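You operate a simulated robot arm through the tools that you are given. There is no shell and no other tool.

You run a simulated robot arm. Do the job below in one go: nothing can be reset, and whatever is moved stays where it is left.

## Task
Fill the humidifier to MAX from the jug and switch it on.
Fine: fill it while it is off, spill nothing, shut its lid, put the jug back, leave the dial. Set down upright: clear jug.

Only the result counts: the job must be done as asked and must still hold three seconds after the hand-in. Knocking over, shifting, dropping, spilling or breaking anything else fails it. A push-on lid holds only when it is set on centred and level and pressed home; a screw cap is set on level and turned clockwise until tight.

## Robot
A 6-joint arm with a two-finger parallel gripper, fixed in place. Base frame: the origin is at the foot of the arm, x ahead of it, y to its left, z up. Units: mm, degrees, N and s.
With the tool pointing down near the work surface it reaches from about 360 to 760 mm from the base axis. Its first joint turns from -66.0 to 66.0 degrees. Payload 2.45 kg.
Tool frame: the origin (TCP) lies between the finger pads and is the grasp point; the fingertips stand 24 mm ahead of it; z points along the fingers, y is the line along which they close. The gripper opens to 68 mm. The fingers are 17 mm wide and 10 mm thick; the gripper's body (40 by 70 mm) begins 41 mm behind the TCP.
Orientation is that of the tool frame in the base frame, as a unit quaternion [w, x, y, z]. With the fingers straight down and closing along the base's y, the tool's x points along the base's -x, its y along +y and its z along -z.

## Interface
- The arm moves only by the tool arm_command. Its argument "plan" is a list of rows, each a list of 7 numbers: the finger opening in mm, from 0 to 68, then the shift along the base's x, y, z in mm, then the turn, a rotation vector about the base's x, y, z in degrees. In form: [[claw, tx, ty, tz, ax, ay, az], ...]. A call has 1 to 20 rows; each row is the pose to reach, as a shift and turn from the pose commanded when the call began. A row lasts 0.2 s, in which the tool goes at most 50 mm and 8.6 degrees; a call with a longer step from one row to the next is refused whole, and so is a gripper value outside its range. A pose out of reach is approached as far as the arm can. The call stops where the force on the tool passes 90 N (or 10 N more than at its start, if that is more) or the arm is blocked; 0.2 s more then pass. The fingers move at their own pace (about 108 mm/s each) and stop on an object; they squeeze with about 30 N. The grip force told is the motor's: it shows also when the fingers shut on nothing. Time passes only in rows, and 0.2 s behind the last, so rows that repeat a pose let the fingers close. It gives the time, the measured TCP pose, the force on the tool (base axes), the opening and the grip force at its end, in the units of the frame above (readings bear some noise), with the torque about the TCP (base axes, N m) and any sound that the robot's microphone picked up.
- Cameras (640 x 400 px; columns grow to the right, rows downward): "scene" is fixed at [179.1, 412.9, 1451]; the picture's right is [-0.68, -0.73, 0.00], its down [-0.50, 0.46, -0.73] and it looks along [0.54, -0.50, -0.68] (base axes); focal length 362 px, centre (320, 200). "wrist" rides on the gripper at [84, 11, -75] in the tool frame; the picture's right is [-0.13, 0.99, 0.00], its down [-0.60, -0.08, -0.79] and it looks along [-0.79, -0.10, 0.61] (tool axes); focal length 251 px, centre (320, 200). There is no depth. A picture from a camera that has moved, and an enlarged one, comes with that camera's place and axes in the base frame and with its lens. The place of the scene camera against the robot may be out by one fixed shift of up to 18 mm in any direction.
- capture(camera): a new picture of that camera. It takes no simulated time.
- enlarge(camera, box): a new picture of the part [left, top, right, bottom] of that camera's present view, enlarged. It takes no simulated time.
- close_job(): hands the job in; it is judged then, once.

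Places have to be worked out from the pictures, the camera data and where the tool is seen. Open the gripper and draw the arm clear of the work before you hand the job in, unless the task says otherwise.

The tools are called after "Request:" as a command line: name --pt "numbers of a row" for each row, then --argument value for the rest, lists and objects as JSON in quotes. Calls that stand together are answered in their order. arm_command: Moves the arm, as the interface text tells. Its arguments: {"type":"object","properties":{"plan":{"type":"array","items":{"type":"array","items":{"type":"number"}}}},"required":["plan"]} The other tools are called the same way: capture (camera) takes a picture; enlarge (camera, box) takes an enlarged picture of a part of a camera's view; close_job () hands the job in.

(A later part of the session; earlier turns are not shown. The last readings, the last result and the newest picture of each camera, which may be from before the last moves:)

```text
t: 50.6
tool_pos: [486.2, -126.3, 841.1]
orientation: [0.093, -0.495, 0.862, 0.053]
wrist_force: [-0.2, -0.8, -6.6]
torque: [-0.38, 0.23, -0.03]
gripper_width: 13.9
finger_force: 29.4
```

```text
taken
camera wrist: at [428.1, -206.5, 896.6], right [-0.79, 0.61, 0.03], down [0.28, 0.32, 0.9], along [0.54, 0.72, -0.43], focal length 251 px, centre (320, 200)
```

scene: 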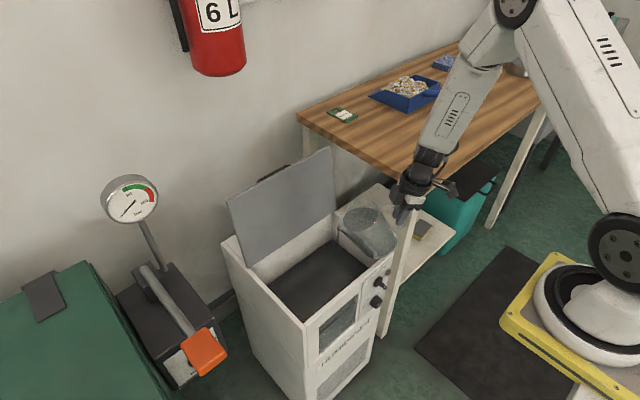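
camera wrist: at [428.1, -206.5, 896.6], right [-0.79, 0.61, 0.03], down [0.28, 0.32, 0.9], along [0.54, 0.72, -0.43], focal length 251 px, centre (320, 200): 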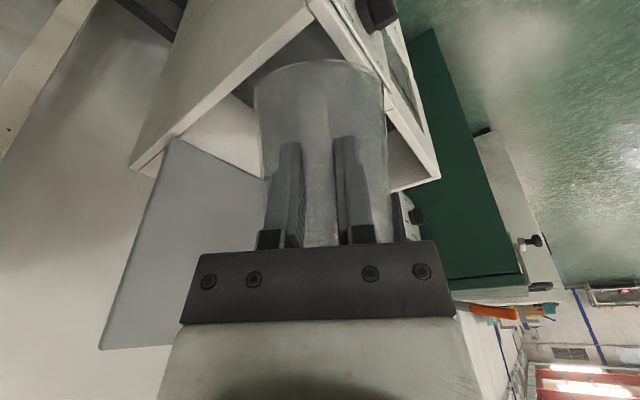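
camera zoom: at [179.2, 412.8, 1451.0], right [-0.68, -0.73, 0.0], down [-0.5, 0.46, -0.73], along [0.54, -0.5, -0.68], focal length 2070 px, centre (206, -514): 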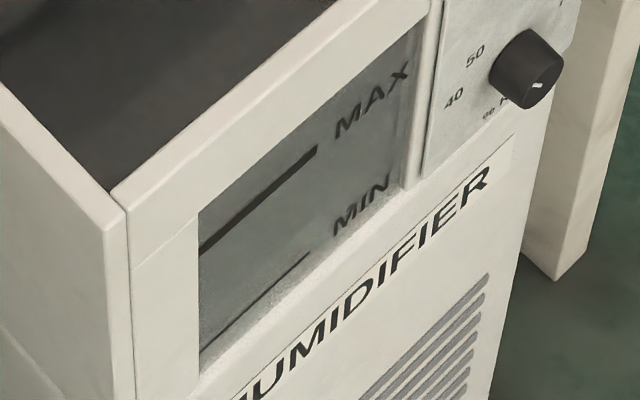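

No visible change yet from roughly 0.13 L. I'll tilt on to ~36° with the spout held over the same spot, then hold and compare the level and weight.

Request:
arm_command --pt "0 0.3 0.6 5 -1.7 1 0" --pt "0 0.7 1.2 10 -3.5 2 0" --pt "0 1.1 1.8 15.5 -5.2 3 0" --pt "0 1.4 2.3 20.4 -6.9 4 0" --pt "0 1.4 2.3 20.4 -6.9 4 0" --pt "0 1.4 2.3 20.4 -6.9 4 0" --pt "0 1.4 2.3 20.4 -6.9 4 0" --pt "0 1.4 2.3 20.4 -6.9 4 0"

Request:
enlarge --camera "scene" --box '[300, 180, 440, 290]'

Request:
enlarge --camera "scene" --box '[290, 240, 330, 265]'

Request:
enlarge --camera "scene" --box '[312, 290, 368, 360]'

```text
t: 52.4
tool_pos: [488.0, -124.6, 861.2]
orientation: [0.034, -0.499, 0.866, 0.019]
wrist_force: [0.5, 0.0, -7.1]
torque: [-0.28, 0.17, -0.02]
gripper_width: 13.8
finger_force: 30.5
```

```text
3.64 times, centred on (370, 235) of scene
camera zoom: at [179.2, 412.8, 1451.0], right [-0.68, -0.73, 0.0], down [-0.5, 0.46, -0.73], along [0.54, -0.5, -0.68], focal length 1317 px, centre (138, 73)
```

zoom: 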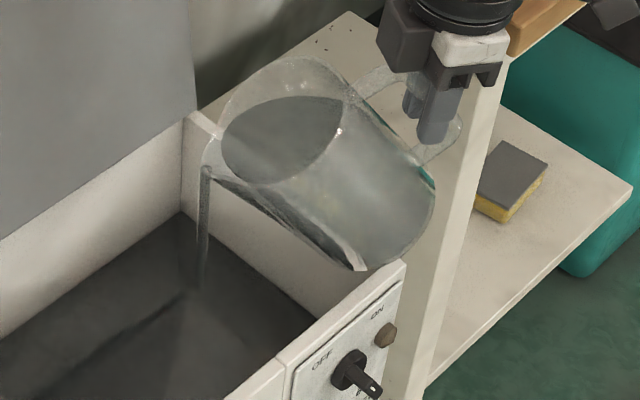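

```text
16.00 times, centred on (310, 252) of scene
camera zoom: at [179.2, 412.8, 1451.0], right [-0.68, -0.73, 0.0], down [-0.5, 0.46, -0.73], along [0.54, -0.5, -0.68], focal length 5796 px, centre (480, -640)
```

zoom: 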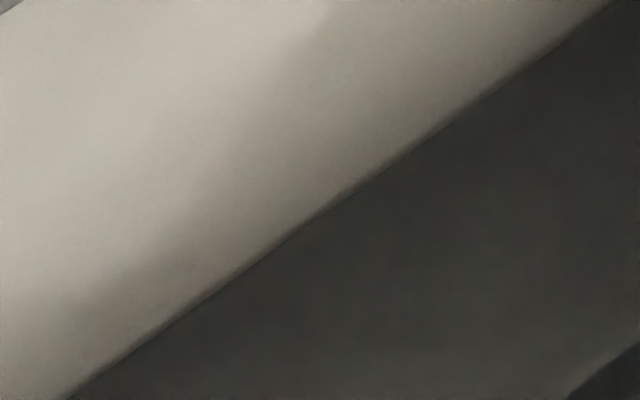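

```text
5.71 times, centred on (340, 325) of scene
camera zoom: at [179.2, 412.8, 1451.0], right [-0.68, -0.73, 0.0], down [-0.5, 0.46, -0.73], along [0.54, -0.5, -0.68], focal length 2070 px, centre (206, -514)
```

zoom: 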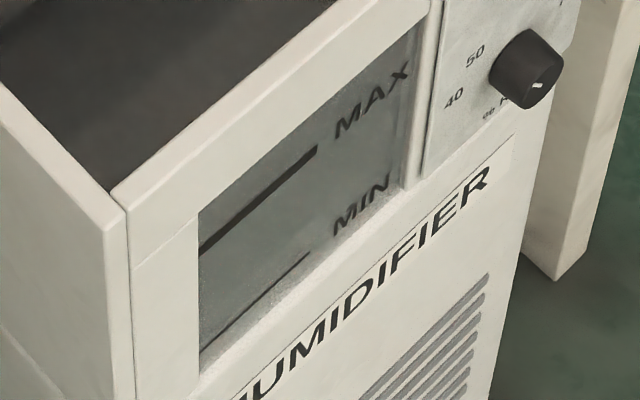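

The boundary on the tank wall rose by about 16 px (≈4–5 mm): the dark surface is indeed water and it is rising. MAX is a thick band at about z=604.5–614 (centre 609). I'll check the level at the corner again and the weight.

Request:
arm_command --pt "0 0 0 0 0 0 0" --pt "0 0 0 0 0 0 0"

Request:
enlarge --camera "scene" --box '[300, 205, 370, 255]'

Request:
enlarge --camera "scene" --box '[290, 240, 330, 265]'

```text
t: 53.0
tool_pos: [486.7, -125.4, 861.9]
orientation: [0.034, -0.498, 0.866, 0.018]
wrist_force: [-0.1, -0.5, -7.4]
torque: [-0.25, 0.14, 0.0]
gripper_width: 13.9
finger_force: 29.8
```

```text
8.00 times, centred on (335, 230) of scene
camera zoom: at [179.2, 412.8, 1451.0], right [-0.68, -0.73, 0.0], down [-0.5, 0.46, -0.73], along [0.54, -0.5, -0.68], focal length 2898 px, centre (200, -40)
```

zoom: 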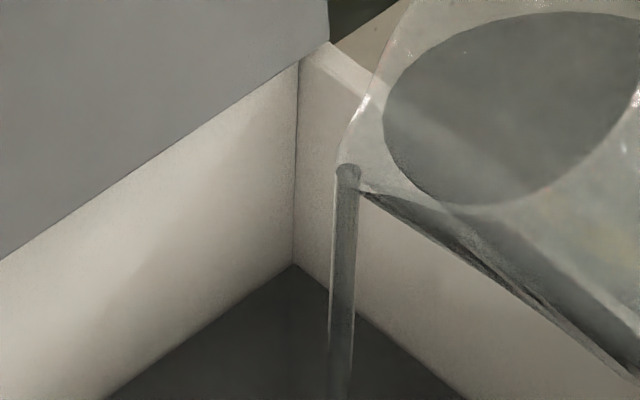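

```text
16.00 times, centred on (310, 252) of scene
camera zoom: at [179.2, 412.8, 1451.0], right [-0.68, -0.73, 0.0], down [-0.5, 0.46, -0.73], along [0.54, -0.5, -0.68], focal length 5796 px, centre (480, -640)
```

zoom: 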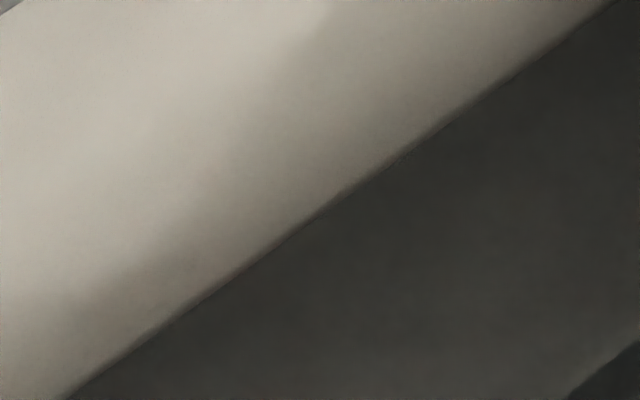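

Request:
enlarge --camera "scene" --box '[322, 285, 362, 325]'

Request:
enlarge --camera "scene" --box '[320, 205, 350, 245]'

```text
10.00 times, centred on (342, 305) of scene
camera zoom: at [179.2, 412.8, 1451.0], right [-0.68, -0.73, 0.0], down [-0.5, 0.46, -0.73], along [0.54, -0.5, -0.68], focal length 3622 px, centre (100, -850)
```

zoom: 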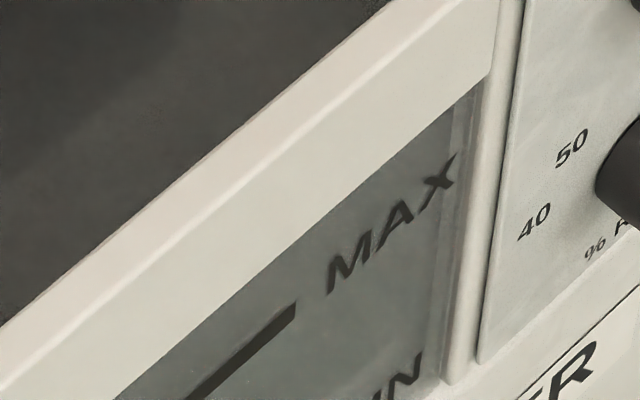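

```text
10.00 times, centred on (335, 225) of scene
camera zoom: at [179.2, 412.8, 1451.0], right [-0.68, -0.73, 0.0], down [-0.5, 0.46, -0.73], along [0.54, -0.5, -0.68], focal length 3622 px, centre (170, -50)
```

zoom: 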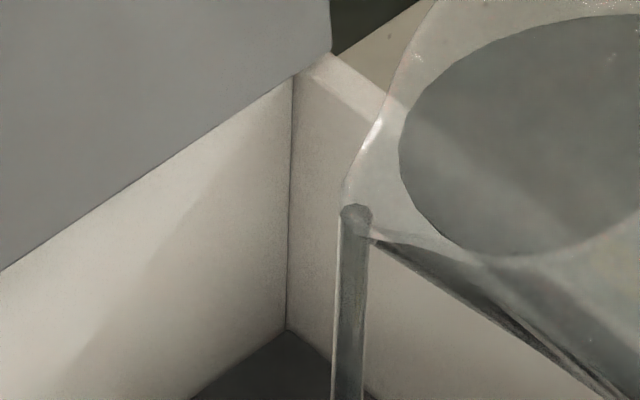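

The level is now about z≈591 by geometry, up about 4.4 mm, so around 18 mm more is needed to the MAX centre. I'll tilt on slowly to 48° with the spout held in place and measure again.

Request:
arm_command --pt "0 0.6 1 3.8 -1.7 1 0" --pt "0 1.4 2.4 7.5 -3.5 2 0" --pt "0 2.2 3.8 11.2 -5.2 3 0" --pt "0 3 5.2 15 -6.9 4 0" --pt "0 3.8 6.7 18.7 -8.7 5 0" --pt "0 4.6 8.1 22.4 -10.4 6 0" --pt "0 4.6 8.1 22.4 -10.4 6 0" --pt "0 4.6 8.1 22.4 -10.4 6 0" --pt "0 4.6 8.1 22.4 -10.4 6 0" --pt "0 4.6 8.1 22.4 -10.4 6 0" --pt "0 4.6 8.1 22.4 -10.4 6 0"

Request:
enlarge --camera "scene" --box '[320, 205, 350, 245]'

Request:
enlarge --camera "scene" --box '[290, 240, 330, 265]'

Request:
enlarge --camera "scene" --box '[300, 180, 440, 290]'

```text
t: 55.4
tool_pos: [492.6, -116.6, 884.3]
orientation: [-0.057, -0.498, 0.865, -0.035]
wrist_force: [-0.5, 0.5, -5.8]
torque: [-0.14, 0.13, -0.01]
gripper_width: 13.9
finger_force: 30.1
```

```text
10.00 times, centred on (335, 225) of scene
camera zoom: at [179.1, 412.8, 1451.0], right [-0.68, -0.73, 0.0], down [-0.5, 0.46, -0.73], along [0.54, -0.5, -0.68], focal length 3622 px, centre (170, -50)
```

zoom: 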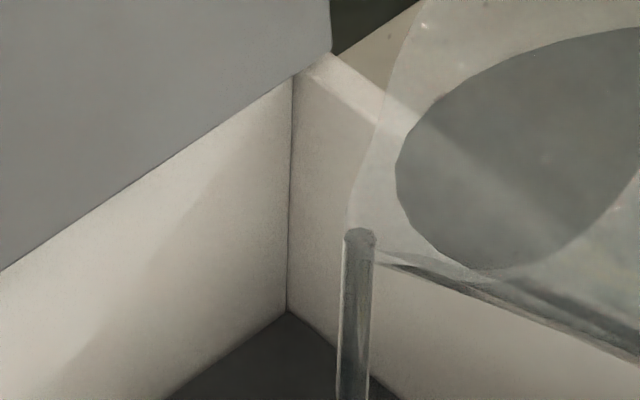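

```text
16.00 times, centred on (310, 252) of scene
camera zoom: at [179.1, 412.8, 1451.0], right [-0.68, -0.73, 0.0], down [-0.5, 0.46, -0.73], along [0.54, -0.5, -0.68], focal length 5796 px, centre (480, -640)
```

zoom: 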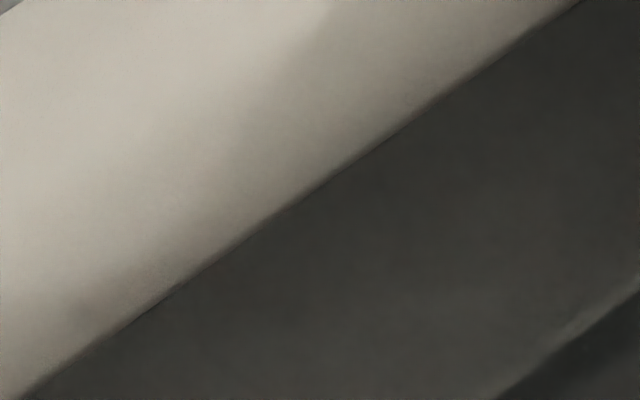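

```text
3.64 times, centred on (370, 235) of scene
camera zoom: at [179.1, 412.8, 1451.0], right [-0.68, -0.73, 0.0], down [-0.5, 0.46, -0.73], along [0.54, -0.5, -0.68], focal length 1317 px, centre (138, 73)
```

zoom: 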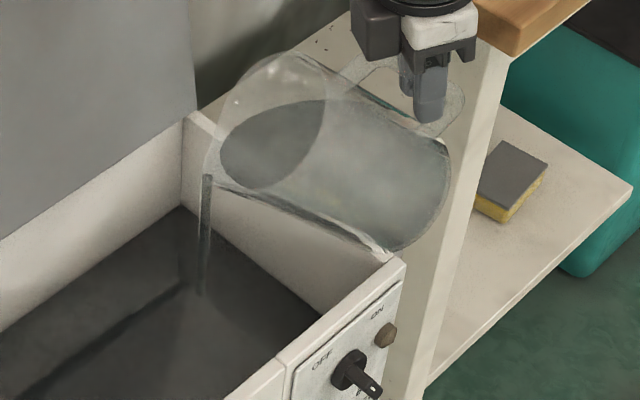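

Level up another 8.4 mm, to about z≈600 by my geometry, so it is close. I'll tilt only 5° more and hold for the next ~5 mm.

Request:
arm_command --pt "0 0.9 1.6 2.2 -1.44 0.83 0" --pt "0 1.9 3.2 4.3 -2.89 1.67 0" --pt "0 2.8 4.8 6.5 -4.33 2.5 0" --pt "0 2.8 4.8 6.5 -4.33 2.5 0" --pt "0 2.8 4.8 6.5 -4.33 2.5 0" --pt "0 2.8 4.8 6.5 -4.33 2.5 0" --pt "0 2.8 4.8 6.5 -4.33 2.5 0"

Request:
enlarge --camera "scene" --box '[320, 205, 350, 245]'

Request:
enlarge --camera "scene" --box '[290, 240, 330, 265]'

Request:
enlarge --camera "scene" --box '[312, 290, 368, 360]'

```text
t: 57.0
tool_pos: [494.0, -112.6, 890.9]
orientation: [-0.094, -0.497, 0.861, -0.056]
wrist_force: [-0.6, -0.1, -5.3]
torque: [-0.08, 0.08, -0.01]
gripper_width: 14.0
finger_force: 29.9
```

```text
10.00 times, centred on (335, 225) of scene
camera zoom: at [179.1, 412.8, 1451.0], right [-0.68, -0.73, 0.0], down [-0.5, 0.46, -0.73], along [0.54, -0.5, -0.68], focal length 3622 px, centre (170, -50)
```

zoom: 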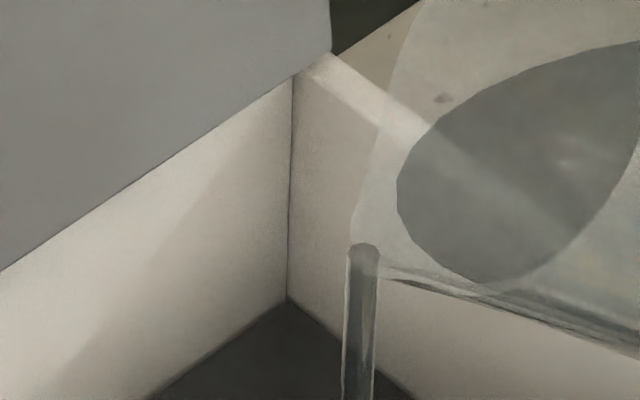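

```text
16.00 times, centred on (310, 252) of scene
camera zoom: at [179.1, 412.8, 1451.0], right [-0.68, -0.73, 0.0], down [-0.5, 0.46, -0.73], along [0.54, -0.5, -0.68], focal length 5796 px, centre (480, -640)
```

zoom: 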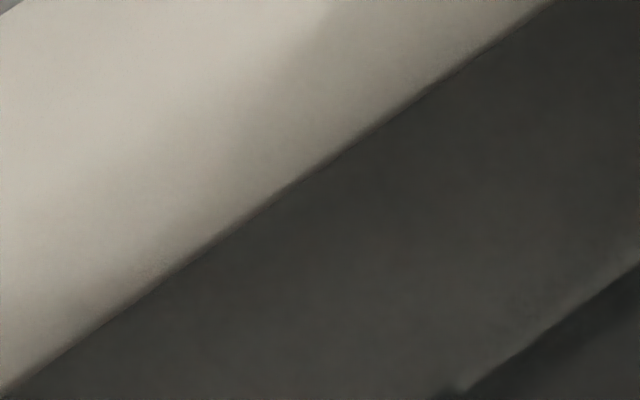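

```text
5.71 times, centred on (340, 325) of scene
camera zoom: at [179.1, 412.8, 1451.0], right [-0.68, -0.73, 0.0], down [-0.5, 0.46, -0.73], along [0.54, -0.5, -0.68], focal length 2070 px, centre (206, -514)
```

zoom: 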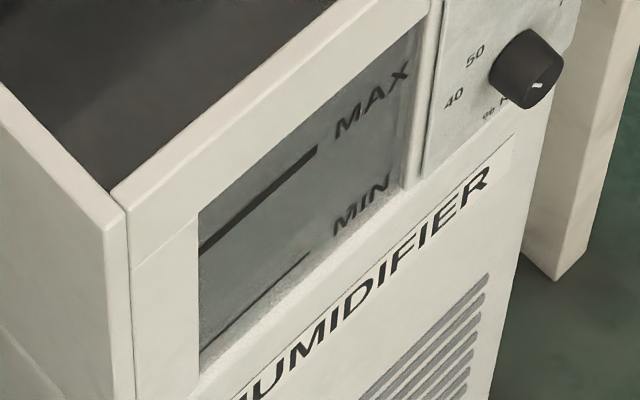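

By my geometry the level is now about z≈604–609, inside or at the edge of the MAX band. I'll turn the jug upright to stop the flow before measuring more exactly.

Request:
arm_command --pt "0 0 -0.3 6 6.06 -3.5 0" --pt "0 -0.3 -0.8 14 12.12 -7 0" --pt "0 -0.7 -1.4 24 18.19 -10.5 0" --pt "0 -1.1 -2 34 24.25 -14 0" --pt "0 -1.5 -2.6 44 30.31 -17.5 0" --pt "0 -1.9 -3.2 53 36.37 -21 0" --pt "0 -2.2 -3.7 59 41.57 -24 0" --pt "0 -2.3 -3.9 62.7 45.9 -26.5 0" --pt "0 -2.3 -3.9 62.7 45.9 -26.5 0"

Request:
enlarge --camera "scene" --box '[300, 130, 440, 230]'

Request:
enlarge --camera "scene" --box '[320, 205, 350, 245]'

Request:
capture --camera "wrist"

```text
t: 59.0
tool_pos: [491.5, -115.0, 955.1]
orientation: [0.299, -0.468, 0.814, 0.172]
wrist_force: [0.3, 0.6, -5.0]
torque: [-0.28, 0.2, 0.01]
gripper_width: 14.0
finger_force: 29.7
```

```text
4.00 times, centred on (370, 180) of scene
camera zoom: at [179.1, 412.8, 1451.0], right [-0.68, -0.73, 0.0], down [-0.5, 0.46, -0.73], along [0.54, -0.5, -0.68], focal length 1449 px, centre (120, 280)
```

zoom: 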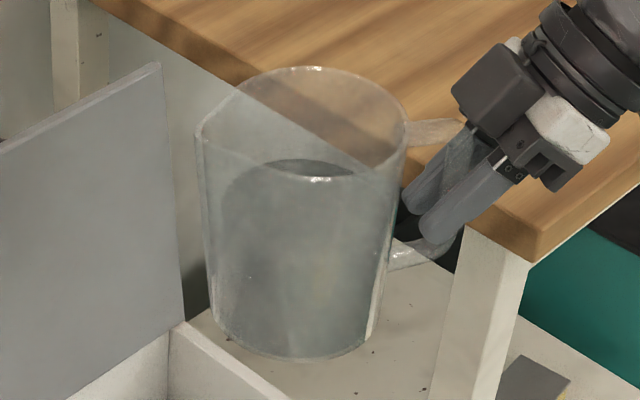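

```text
10.00 times, centred on (335, 225) of scene
camera zoom: at [179.1, 412.8, 1451.0], right [-0.68, -0.73, 0.0], down [-0.5, 0.46, -0.73], along [0.54, -0.5, -0.68], focal length 3622 px, centre (170, -50)
```

zoom: 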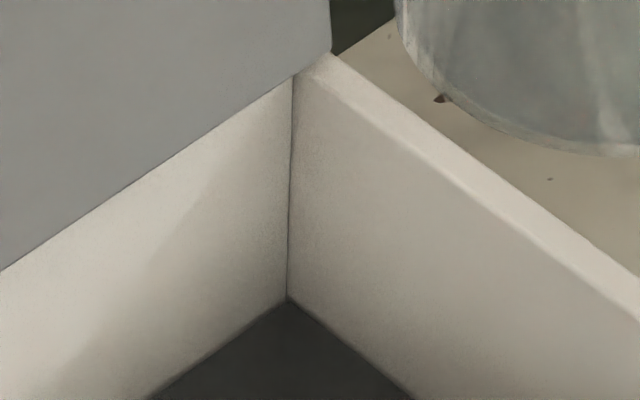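

```text
taken
camera wrist: at [426.8, -207.7, 956.4], right [-0.81, 0.58, 0.08], down [0.04, -0.09, 1.0], along [0.59, 0.81, 0.05], focal length 251 px, centre (320, 200)
```

wrist: 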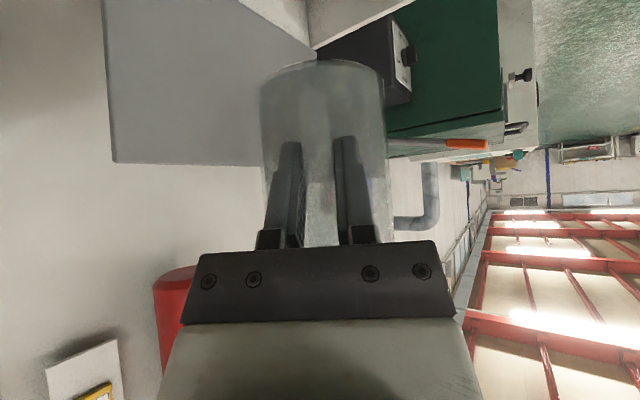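

The jug is upright with plenty left, and a careful re-fit with the rim as reference puts the level at about z≈602, some 6–8 mm under the MAX centre. I'll pour a little more, to about 59° tilt, and watch the level.

Request:
arm_command --pt "0 0.5 1 -4 -4.3 2.5 0" --pt "0 1 2 -9 -9.5 5.5 0" --pt "0 1.5 3 -15 -15.6 9 0" --pt "0 2 4 -21 -21.7 12.5 0" --pt "0 2.6 5 -28 -27.7 16 0" --pt "0 3.2 6 -35 -33.8 19.5 0" --pt "0 3.9 7.2 -42 -39 22.5 0" --pt "0 4.6 8.3 -46 -43.3 25 0" --pt "0 5.2 9.4 -49 -46.8 27 0" --pt "0 5.8 10.3 -50.5 -49.4 28.5 0" --pt "0 6.3 11 -51.6 -51.1 29.5 0" --pt "0 6.3 11 -51.6 -51.1 29.5 0" --pt "0 6.3 11 -51.6 -51.1 29.5 0" --pt "0 6.3 11 -51.6 -51.1 29.5 0"

Request:
enlarge --camera "scene" --box '[320, 205, 350, 245]'

Request:
enlarge --camera "scene" --box '[290, 240, 330, 265]'

Request:
enlarge --camera "scene" --box '[300, 180, 440, 290]'

```text
t: 62.0
tool_pos: [499.2, -105.3, 902.0]
orientation: [-0.14, -0.493, 0.855, -0.082]
wrist_force: [0.1, 0.5, -3.7]
torque: [-0.08, 0.08, 0.01]
gripper_width: 14.1
finger_force: 29.9
```

```text
10.00 times, centred on (335, 225) of scene
camera zoom: at [179.1, 412.8, 1451.0], right [-0.68, -0.73, 0.0], down [-0.5, 0.46, -0.73], along [0.54, -0.5, -0.68], focal length 3622 px, centre (170, -50)
```

zoom: 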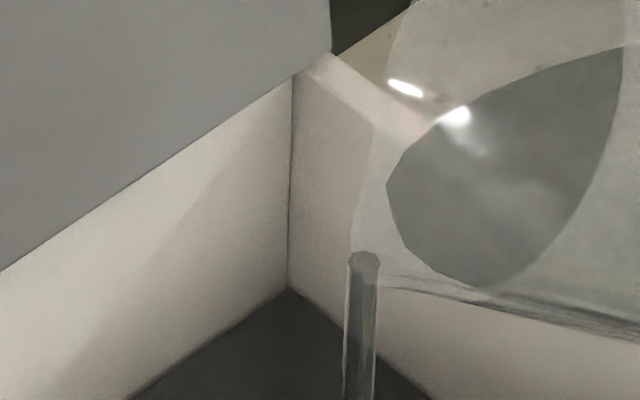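

```text
16.00 times, centred on (310, 252) of scene
camera zoom: at [179.1, 412.8, 1451.0], right [-0.68, -0.73, 0.0], down [-0.5, 0.46, -0.73], along [0.54, -0.5, -0.68], focal length 5796 px, centre (480, -640)
```

zoom: 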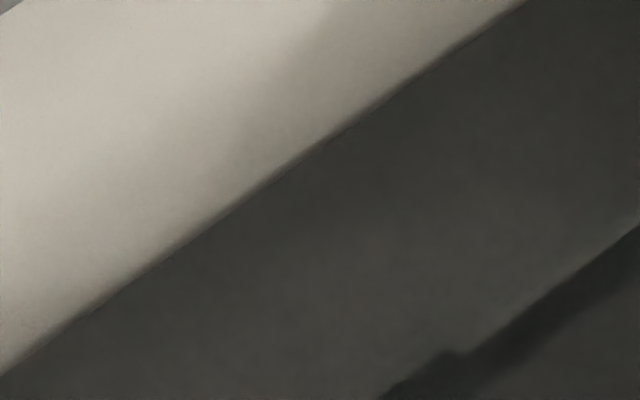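

```text
3.64 times, centred on (370, 235) of scene
camera zoom: at [179.1, 412.8, 1451.0], right [-0.68, -0.73, 0.0], down [-0.5, 0.46, -0.73], along [0.54, -0.5, -0.68], focal length 1317 px, centre (138, 73)
```

zoom: 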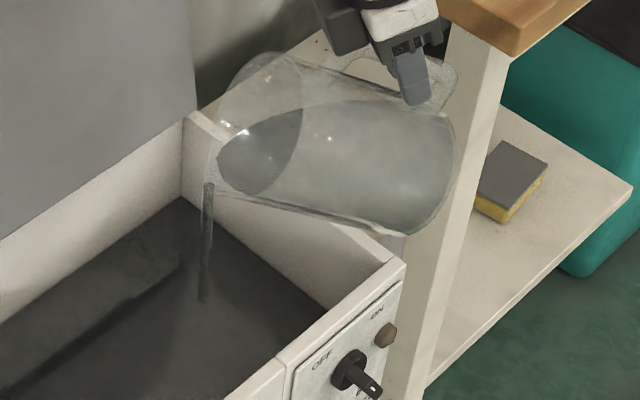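

Another ~4.7 mm, putting the level at about z≈607, and the turn-back adds about 1 mm. I'll stop here and bring the jug upright.

Request:
arm_command --pt "0 -0.5 -0.7 4 6.9 -4 0" --pt "0 -1.2 -1.8 9 13.9 -8 0" --pt "0 -2 -3.2 15 20.8 -12 0" --pt "0 -2.8 -4.7 22 27.7 -16 0" --pt "0 -3.6 -6.2 30 34.6 -20 0" --pt "0 -4.5 -7.8 38 40.7 -23.5 0" --pt "0 -5.3 -9.3 45 45.9 -26.5 0" --pt "0 -6 -10.4 49.5 49.4 -28.5 0" --pt "0 -6.3 -11 51.6 51.1 -29.5 0" --pt "0 -6.3 -11 51.6 51.1 -29.5 0"

Request:
enlarge --camera "scene" --box '[320, 205, 350, 245]'

Request:
enlarge --camera "scene" --box '[300, 130, 440, 230]'

Request:
enlarge --camera "scene" --box '[290, 240, 330, 265]'

```text
t: 64.2
tool_pos: [491.1, -115.7, 953.2]
orientation: [0.299, -0.468, 0.813, 0.172]
wrist_force: [-0.3, -1.0, -5.6]
torque: [-0.3, 0.18, 0.02]
gripper_width: 13.8
finger_force: 30.2
```

```text
10.00 times, centred on (335, 225) of scene
camera zoom: at [179.1, 412.8, 1451.0], right [-0.68, -0.73, 0.0], down [-0.5, 0.46, -0.73], along [0.54, -0.5, -0.68], focal length 3622 px, centre (170, -50)
```

zoom: 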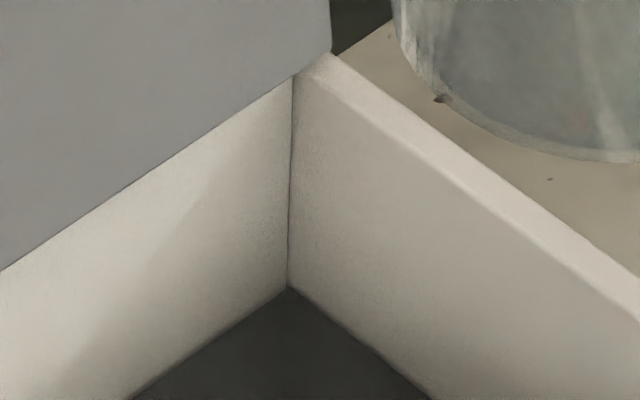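

```text
4.00 times, centred on (370, 180) of scene
camera zoom: at [179.1, 412.8, 1451.0], right [-0.68, -0.73, 0.0], down [-0.5, 0.46, -0.73], along [0.54, -0.5, -0.68], focal length 1449 px, centre (120, 280)
```

zoom: 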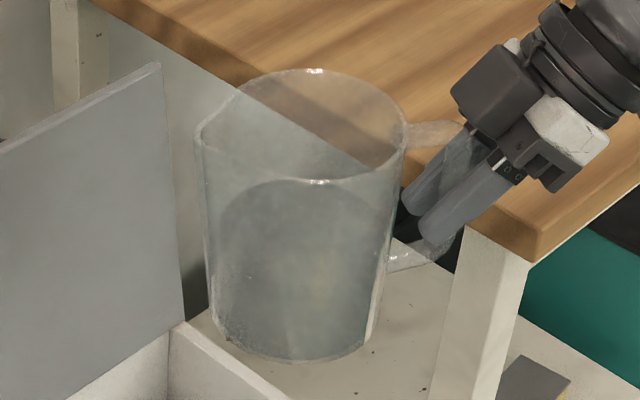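

```text
16.00 times, centred on (310, 252) of scene
camera zoom: at [179.1, 412.8, 1451.0], right [-0.68, -0.73, 0.0], down [-0.5, 0.46, -0.73], along [0.54, -0.5, -0.68], focal length 5796 px, centre (480, -640)
```

zoom: 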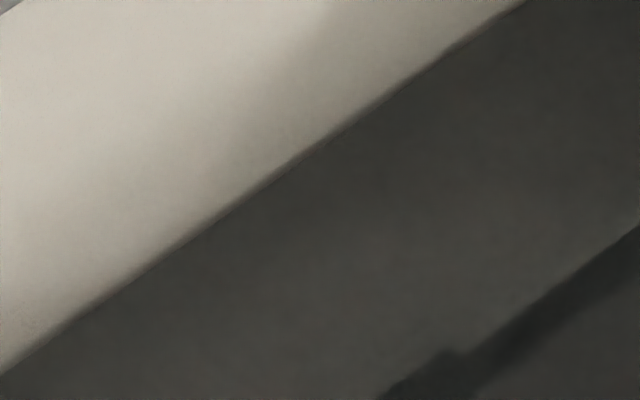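

The jug is upright with water left, the level is about z≈607–608 by my estimate, and nothing has spilled. I'll carry the jug back along the reverse path.

Request:
arm_command --pt "0 1.5 -3.8 8 0 0 -0.4" --pt "0 4.9 -12.7 17 0 0 -1.3" --pt "0 9.8 -25.4 27 0 0 -2.7" --pt "0 16.7 -43.2 37 0 0 -4.6" --pt "0 24.5 -63.5 45 0 0 -6.7" --pt "0 33.3 -86.4 50 0 0 -9.2" --pt "0 43.1 -111.8 50 0 0 -11.9" --pt "0 52.9 -137.2 50 0 0 -14.6" --pt "0 62.7 -162.6 50 0 0 -17.3" --pt "0 72.5 -188 50 0 0 -20" --pt "0 81.3 -210.8 50 0 0 -22.4" --pt "0 89.2 -231.1 50 0 0 -24.6" --pt "0 95.1 -246.4 50 0 0 -26.2" --pt "0 98 -254 50 0 0 -27" --pt "0 98 -254 50 0 0 -27"

Request:
capture --camera "scene"

Request:
enlarge --camera "scene" --box '[300, 205, 370, 255]'

```text
t: 67.4
tool_pos: [589.4, -371.0, 1002.8]
orientation: [0.33, -0.264, 0.901, 0.097]
wrist_force: [1.0, -0.2, -4.6]
torque: [-0.12, 0.23, 0.02]
gripper_width: 13.7
finger_force: 29.5
```

```text
taken
```

scene: 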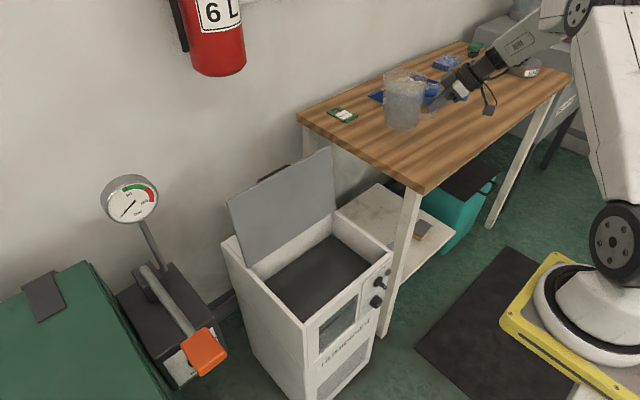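

```text
8.00 times, centred on (335, 230) of scene
camera zoom: at [179.2, 412.8, 1451.0], right [-0.68, -0.73, 0.0], down [-0.5, 0.46, -0.73], along [0.54, -0.5, -0.68], focal length 2898 px, centre (200, -40)
```

zoom: 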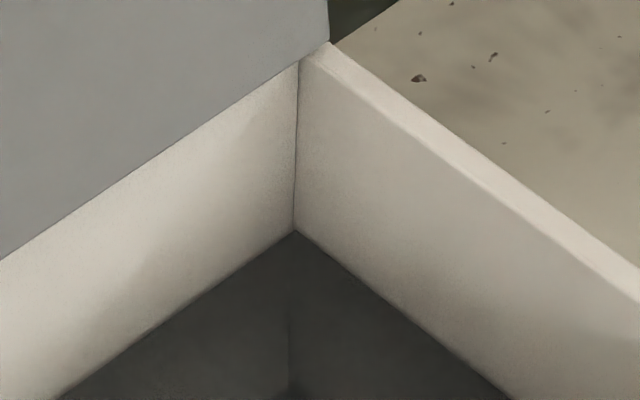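

The jug is above its old spot. I'll lower it to a few millimetres above the table and check that it is upright and over the same place.

Request:
arm_command --pt "0 0 0 -5 0 0 0" --pt "0 0 0 -14 0 0 0" --pt "0 0 0 -24 0 0 0" --pt "0 0 0 -34 0 0 0" --pt "0 0 0 -44 0 0 0" --pt "0 0 0 -53 0 0 0" --pt "0 0 0 -60 0 0 0" --pt "0 0 0 -65 0 0 0" --pt "0 0 0 -67 0 0 0" --pt "0 0 0 -67 0 0 0"

Request:
enlarge --camera "scene" --box '[375, 85, 465, 155]'

Request:
enlarge --camera "wrist" --box '[230, 50, 420, 250]'

```text
t: 69.6
tool_pos: [590.1, -370.8, 935.8]
orientation: [0.331, -0.264, 0.901, 0.097]
wrist_force: [-0.3, 0.2, -4.9]
torque: [-0.18, 0.26, 0.01]
gripper_width: 13.5
finger_force: 29.8
```

```text
5.71 times, centred on (420, 120) of scene
camera zoom: at [179.1, 412.8, 1451.0], right [-0.68, -0.73, 0.0], down [-0.5, 0.46, -0.73], along [0.54, -0.5, -0.68], focal length 2070 px, centre (-251, 657)
```

zoom: 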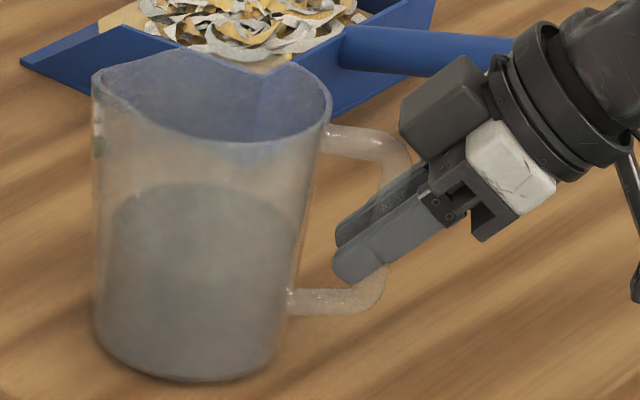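

```text
2.00 times, centred on (325, 150) of wrist
camera zoom: at [490.6, -421.9, 937.8], right [-0.45, 0.89, 0.08], down [0.0, -0.1, 1.0], along [0.89, 0.45, 0.04], focal length 503 px, centre (310, 300)
```

zoom: 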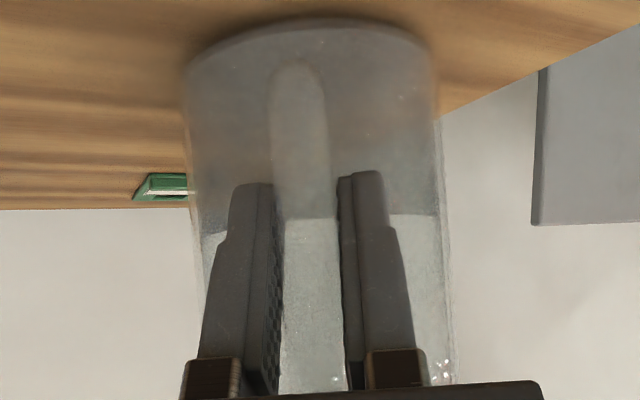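

The jug looks upright within a degree or two and over its original spot. I'll lower the last 6 mm gently and watch for contact.

Request:
arm_command --pt "0 0 0 -1.5 0 0 0" --pt "0 0 0 -3 0 0 0" --pt "0 0 0 -4.5 0 0 0" --pt "0 0 0 -5.5 0 0 0" --pt "0 0 0 -5.5 0 0 0"

Request:
enlarge --camera "scene" --box '[375, 85, 465, 155]'

```text
t: 70.8
tool_pos: [589.7, -370.3, 931.8]
orientation: [0.332, -0.265, 0.9, 0.097]
wrist_force: [-0.3, -1.0, 6.8]
torque: [0.59, -0.71, -0.01]
gripper_width: 13.9
finger_force: 30.5
```

```text
5.71 times, centred on (420, 120) of scene
camera zoom: at [178.9, 412.9, 1451.0], right [-0.68, -0.73, 0.0], down [-0.5, 0.46, -0.73], along [0.54, -0.5, -0.68], focal length 2070 px, centre (-251, 657)
```

zoom: 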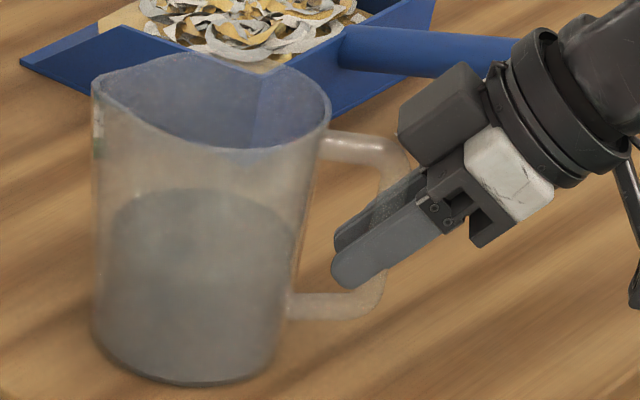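

The base is down on the table: contact 12 N with the lever near the jug's axis. I'll open the fingers slowly and check.

Request:
arm_command --pt "15 0 0 1 0 0 0" --pt "18 0 0 1 0 0 0" --pt "24 0 0 1 0 0 0" --pt "34 0 0 1 0 0 0" --pt "50 0 0 1 0 0 0" --pt "68 0 0 1 0 0 0" --pt "68 0 0 1 0 0 0"

Request:
enlarge --camera "scene" --box '[375, 85, 465, 155]'

Request:
enlarge --camera "wrist" --box '[230, 50, 420, 250]'

```text
t: 72.4
tool_pos: [589.8, -369.4, 933.2]
orientation: [0.331, -0.264, 0.901, 0.097]
wrist_force: [0.0, -0.7, -0.1]
torque: [-0.02, -0.01, -0.01]
gripper_width: 68.0
finger_force: 0.2
```

```text
5.71 times, centred on (420, 120) of scene
camera zoom: at [179.0, 412.9, 1451.0], right [-0.68, -0.73, 0.0], down [-0.5, 0.46, -0.73], along [0.54, -0.5, -0.68], focal length 2070 px, centre (-251, 657)
```

zoom: 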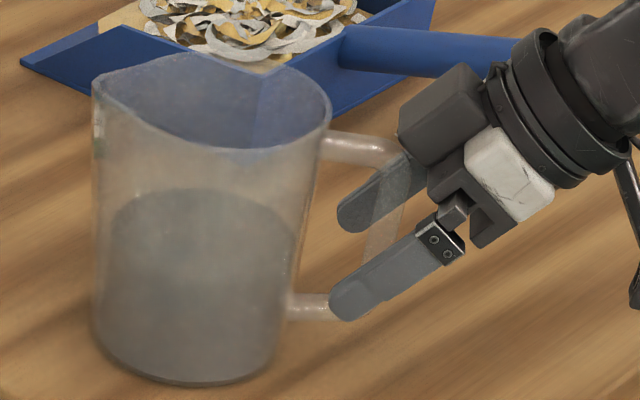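

```text
2.00 times, centred on (325, 150) of wrist
camera zoom: at [490.4, -422.0, 934.5], right [-0.45, 0.89, 0.08], down [0.0, -0.1, 1.0], along [0.89, 0.45, 0.05], focal length 503 px, centre (310, 300)
```

zoom: 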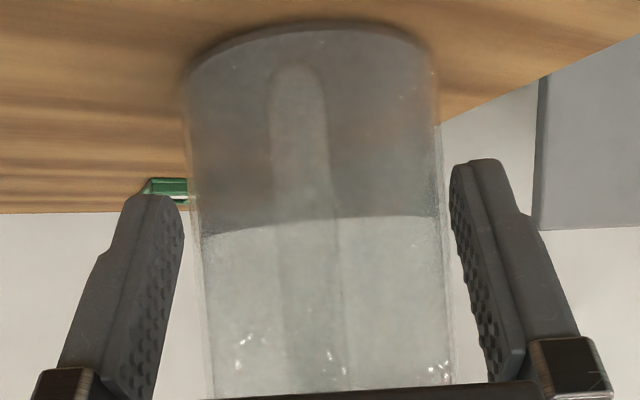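

The jug stands upright where it was. I'll back the fingers out along the tool axis.

Request:
arm_command --pt "68 -8 -5 11 0 0 0" --pt "68 -20 -13 28 0 0 0" --pt "68 -34 -22 48 0 0 0" --pt "68 -49 -32 69 0 0 0" --pt "68 -60 -38 85 0 0 0"

Request:
arm_command --pt "68 -5 20 10 0 0 -7.5" --pt "68 -15 50 15 0 0 -15" --pt "68 -25 85 20 0 0 -22.5" --pt "68 -35 125 20 0 0 -30" --pt "68 -45 165 20 0 0 -33"

Request:
capture --camera "scene"

```text
t: 73.6
tool_pos: [530.1, -408.6, 1017.7]
orientation: [0.331, -0.265, 0.9, 0.098]
wrist_force: [-0.9, 0.7, -0.4]
torque: [-0.01, 0.02, -0.02]
gripper_width: 67.7
finger_force: 0.0
```

```text
t: 74.8
tool_pos: [482.8, -241.1, 1035.4]
orientation: [0.345, 0.003, 0.939, -0.001]
wrist_force: [-0.1, 0.0, -0.3]
torque: [0.02, -0.01, -0.03]
gripper_width: 67.9
finger_force: 0.0
```

```text
taken
```

scene: 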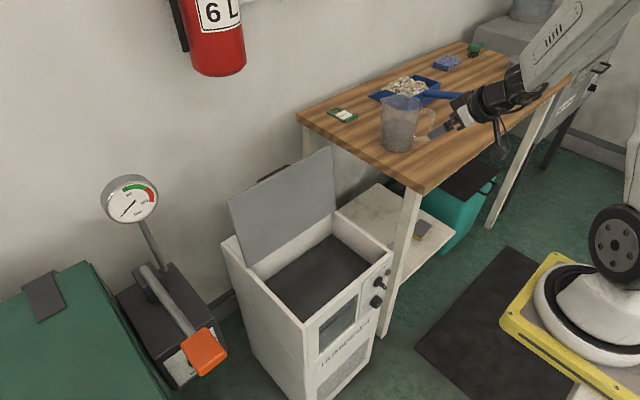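

The jug is back. Now I'll straighten the tool and move over the tank to measure the water level against MAX with the wrist camera from two heights.

Request:
arm_command --pt "68 3 40 0 0 6.7 0" --pt "68 6 85 -5 0 13.4 0" --pt "68 9 130 -10 0 20.2 0" --pt "68 12 175 -20 0 26.9 0" --pt "68 15 220 -28 0 33.6 0" --pt "68 17 255 -35 0 40.3 0" --pt "68 17 271 -35 0 40.3 0" --pt "68 17 271 -35 0 40.3 0"

Request:
capture --camera "wrist"

Request:
enlarge --camera "wrist" --box '[200, 60, 320, 160]'

Request:
enlarge --camera "wrist" --box '[340, 40, 460, 140]'

```text
t: 76.6
tool_pos: [501.8, 27.9, 1001.7]
orientation: [0.0, 0.001, 1.0, -0.002]
wrist_force: [0.2, 0.3, 0.6]
torque: [0.0, -0.02, 0.02]
gripper_width: 68.2
finger_force: 0.0
```

```text
taken
camera wrist: at [418.3, 39.1, 1076.1], right [0.13, 0.99, 0.0], down [0.6, -0.08, 0.79], along [0.79, -0.11, -0.61], focal length 251 px, centre (320, 200)
```

wrist: 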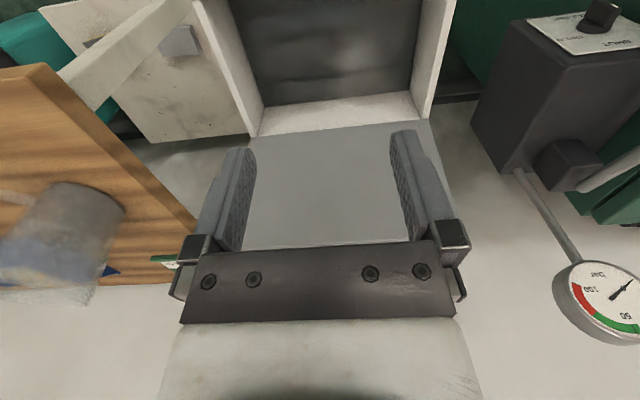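

```text
4.00 times, centred on (260, 110) of wrist
camera zoom: at [418.3, 39.1, 1076.1], right [0.13, 0.99, 0.0], down [0.6, -0.08, 0.79], along [0.79, -0.11, -0.61], focal length 1006 px, centre (560, 560)
```

zoom: 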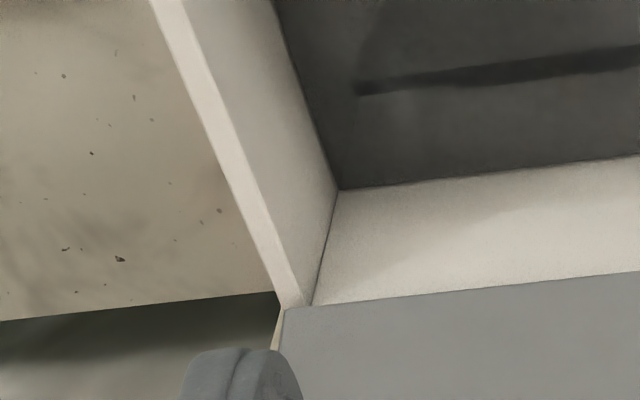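

```text
4.00 times, centred on (400, 90) of wrist
camera zoom: at [418.3, 39.1, 1076.1], right [0.13, 0.99, 0.0], down [0.6, -0.08, 0.79], along [0.79, -0.11, -0.61], focal length 1006 px, centre (0, 640)
```

zoom: 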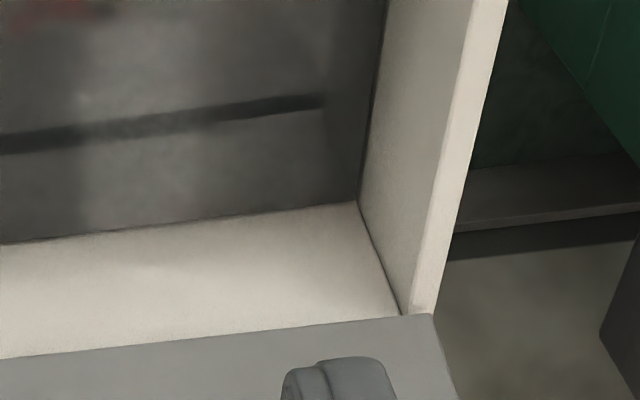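

From this view the level sits about 92 mm below the rim, against about 91 mm for the MAX centre. I'll take a second lower view that shows both the MAX line and the water edge.

Request:
arm_command --pt "68 -25 0 -30 0 0 0" --pt "68 -50 0 -65 0 0 0" --pt "68 -75 0 -100 0 0 0" --pt "68 -100 0 -135 0 0 0" --pt "68 -105 0 -150 0 0 0" --pt "68 -105 0 -150 0 0 0"

Request:
capture --camera "wrist"

Request:
enlarge --camera "wrist" --box '[230, 80, 350, 180]'

Request:
enlarge --camera "wrist" --box '[330, 20, 470, 150]'

```text
t: 78.0
tool_pos: [396.2, 29.6, 850.8]
orientation: [0.001, 0.002, 1.0, -0.001]
wrist_force: [1.1, -0.7, 1.0]
torque: [0.01, 0.0, -0.01]
gripper_width: 68.1
finger_force: 0.1
```

```text
taken
camera wrist: at [313.1, 40.2, 925.5], right [0.13, 0.99, 0.0], down [0.6, -0.08, 0.79], along [0.79, -0.11, -0.61], focal length 251 px, centre (320, 200)
```

wrist: 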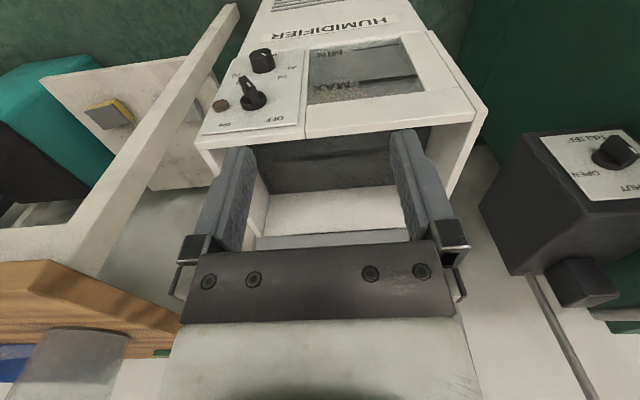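

```text
4.00 times, centred on (290, 130) of wrist
camera zoom: at [313.1, 40.2, 925.5], right [0.13, 0.99, 0.0], down [0.6, -0.08, 0.79], along [0.79, -0.11, -0.61], focal length 1006 px, centre (440, 480)
```

zoom: 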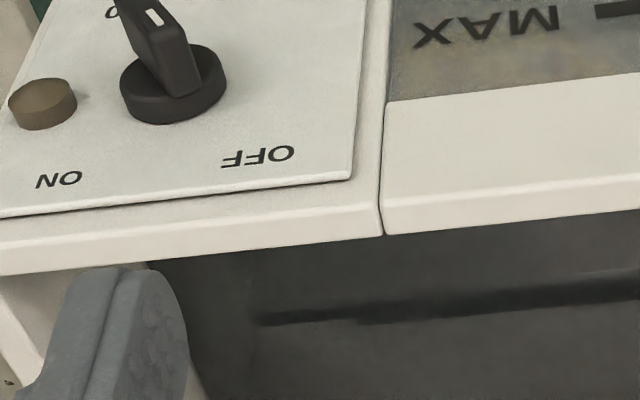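

```text
3.08 times, centred on (400, 85) of wrist
camera zoom: at [313.1, 40.2, 925.5], right [0.13, 0.99, 0.0], down [0.6, -0.08, 0.79], along [0.79, -0.11, -0.61], focal length 774 px, centre (74, 554)
```

zoom: 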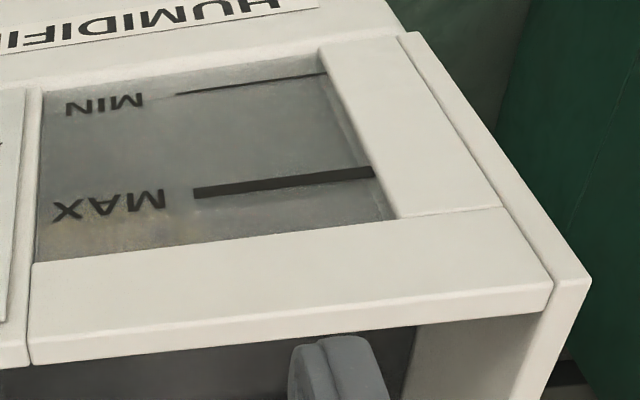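

Request:
enlarge --camera "wrist" --box '[250, 150, 400, 245]'

Request:
enlarge --camera "wrist" --box '[300, 30, 430, 120]'

```text
4.21 times, centred on (325, 198) of wrist
camera zoom: at [313.1, 40.2, 925.5], right [0.13, 0.99, 0.0], down [0.6, -0.08, 0.79], along [0.79, -0.11, -0.61], focal length 1059 px, centre (299, 210)
```

zoom: 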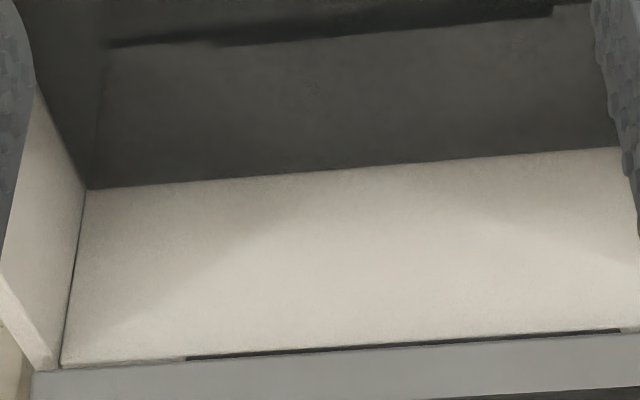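

```text
4.44 times, centred on (365, 75) of wrist
camera zoom: at [313.1, 40.2, 925.5], right [0.13, 0.99, 0.0], down [0.6, -0.08, 0.79], along [0.79, -0.11, -0.61], focal length 1118 px, centre (120, 756)
```

zoom: 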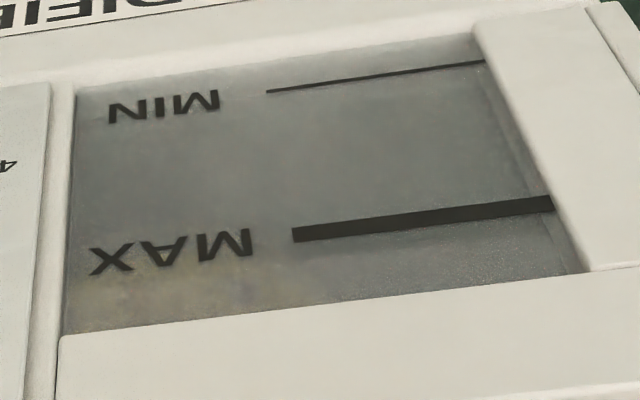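

Second view agrees: MAX centre z≈608.5–609, water about 604–608. I'll take two closer views of the back corner with only the height changed, for a firmer figure.

Request:
arm_command --pt "68 30 -10 20 0 0 0" --pt "68 70 -20 40 0 0 0" --pt "68 110 -30 49 0 0 0" --pt "68 145 -42 49 0 0 0" --pt "68 164 -50 49 0 0 0" --pt "68 164 -50 49 0 0 0"

Request:
enlarge --camera "wrist" --box '[225, 50, 345, 150]'

Request:
arm_command --pt "68 0 0 -35 0 0 0" --pt "68 0 0 -70 0 0 0" --pt "68 0 0 -105 0 0 0" --pt "68 0 0 -130 0 0 0" --pt "68 0 0 -130 0 0 0"

Request:
enlarge --camera "wrist" --box '[225, 120, 345, 220]'

Request:
capture --camera "wrist"

```text
t: 79.4
tool_pos: [562.4, -20.8, 899.8]
orientation: [0.0, 0.002, 1.0, -0.001]
wrist_force: [0.4, 0.6, 0.1]
torque: [0.02, 0.01, -0.02]
gripper_width: 68.1
finger_force: 0.0
```

```text
4.00 times, centred on (285, 100) of wrist
camera zoom: at [478.8, -9.8, 975.7], right [0.13, 0.99, 0.0], down [0.6, -0.08, 0.79], along [0.79, -0.11, -0.61], focal length 1006 px, centre (460, 600)
```

zoom: 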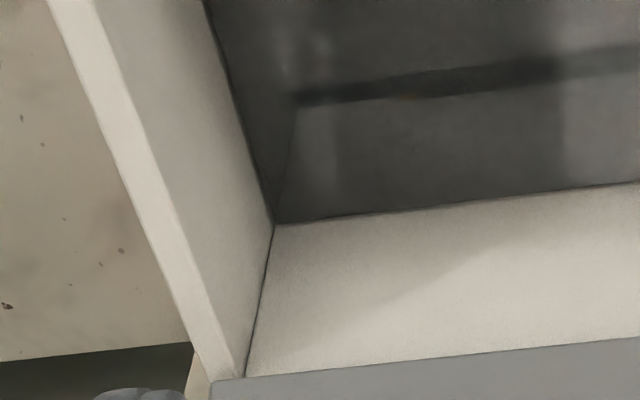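

```text
t: 80.6
tool_pos: [562.4, -22.2, 771.1]
orientation: [0.001, 0.002, 1.0, -0.001]
wrist_force: [0.5, -0.4, -0.4]
torque: [0.02, -0.02, 0.05]
gripper_width: 67.9
finger_force: 0.1
```

```text
4.00 times, centred on (285, 170) of wrist
camera zoom: at [478.9, -9.7, 845.4], right [0.13, 0.99, 0.0], down [0.6, -0.08, 0.79], along [0.79, -0.11, -0.61], focal length 1006 px, centre (460, 320)
```

zoom: 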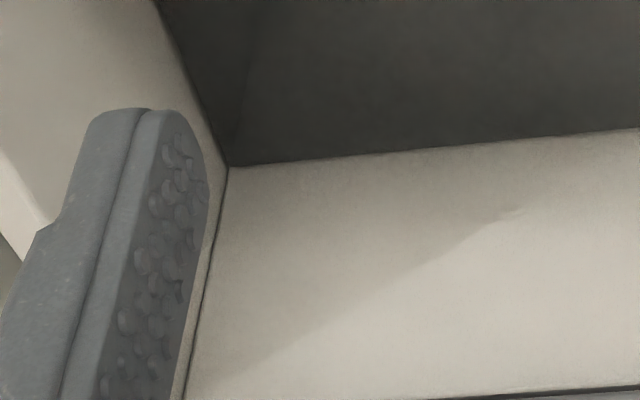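

```text
taken
camera wrist: at [478.9, -9.7, 845.4], right [0.13, 0.99, 0.0], down [0.6, -0.08, 0.79], along [0.79, -0.11, -0.61], focal length 251 px, centre (320, 200)
```

wrist: 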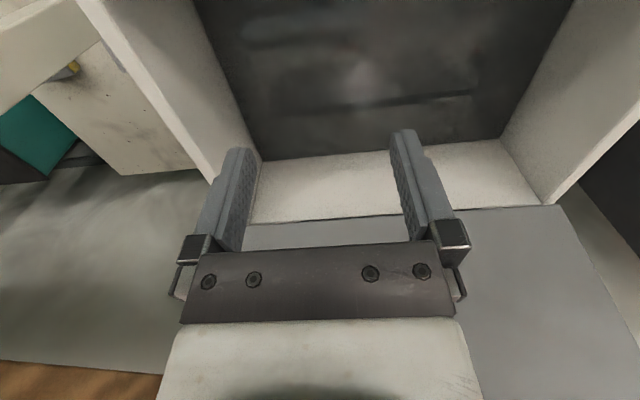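

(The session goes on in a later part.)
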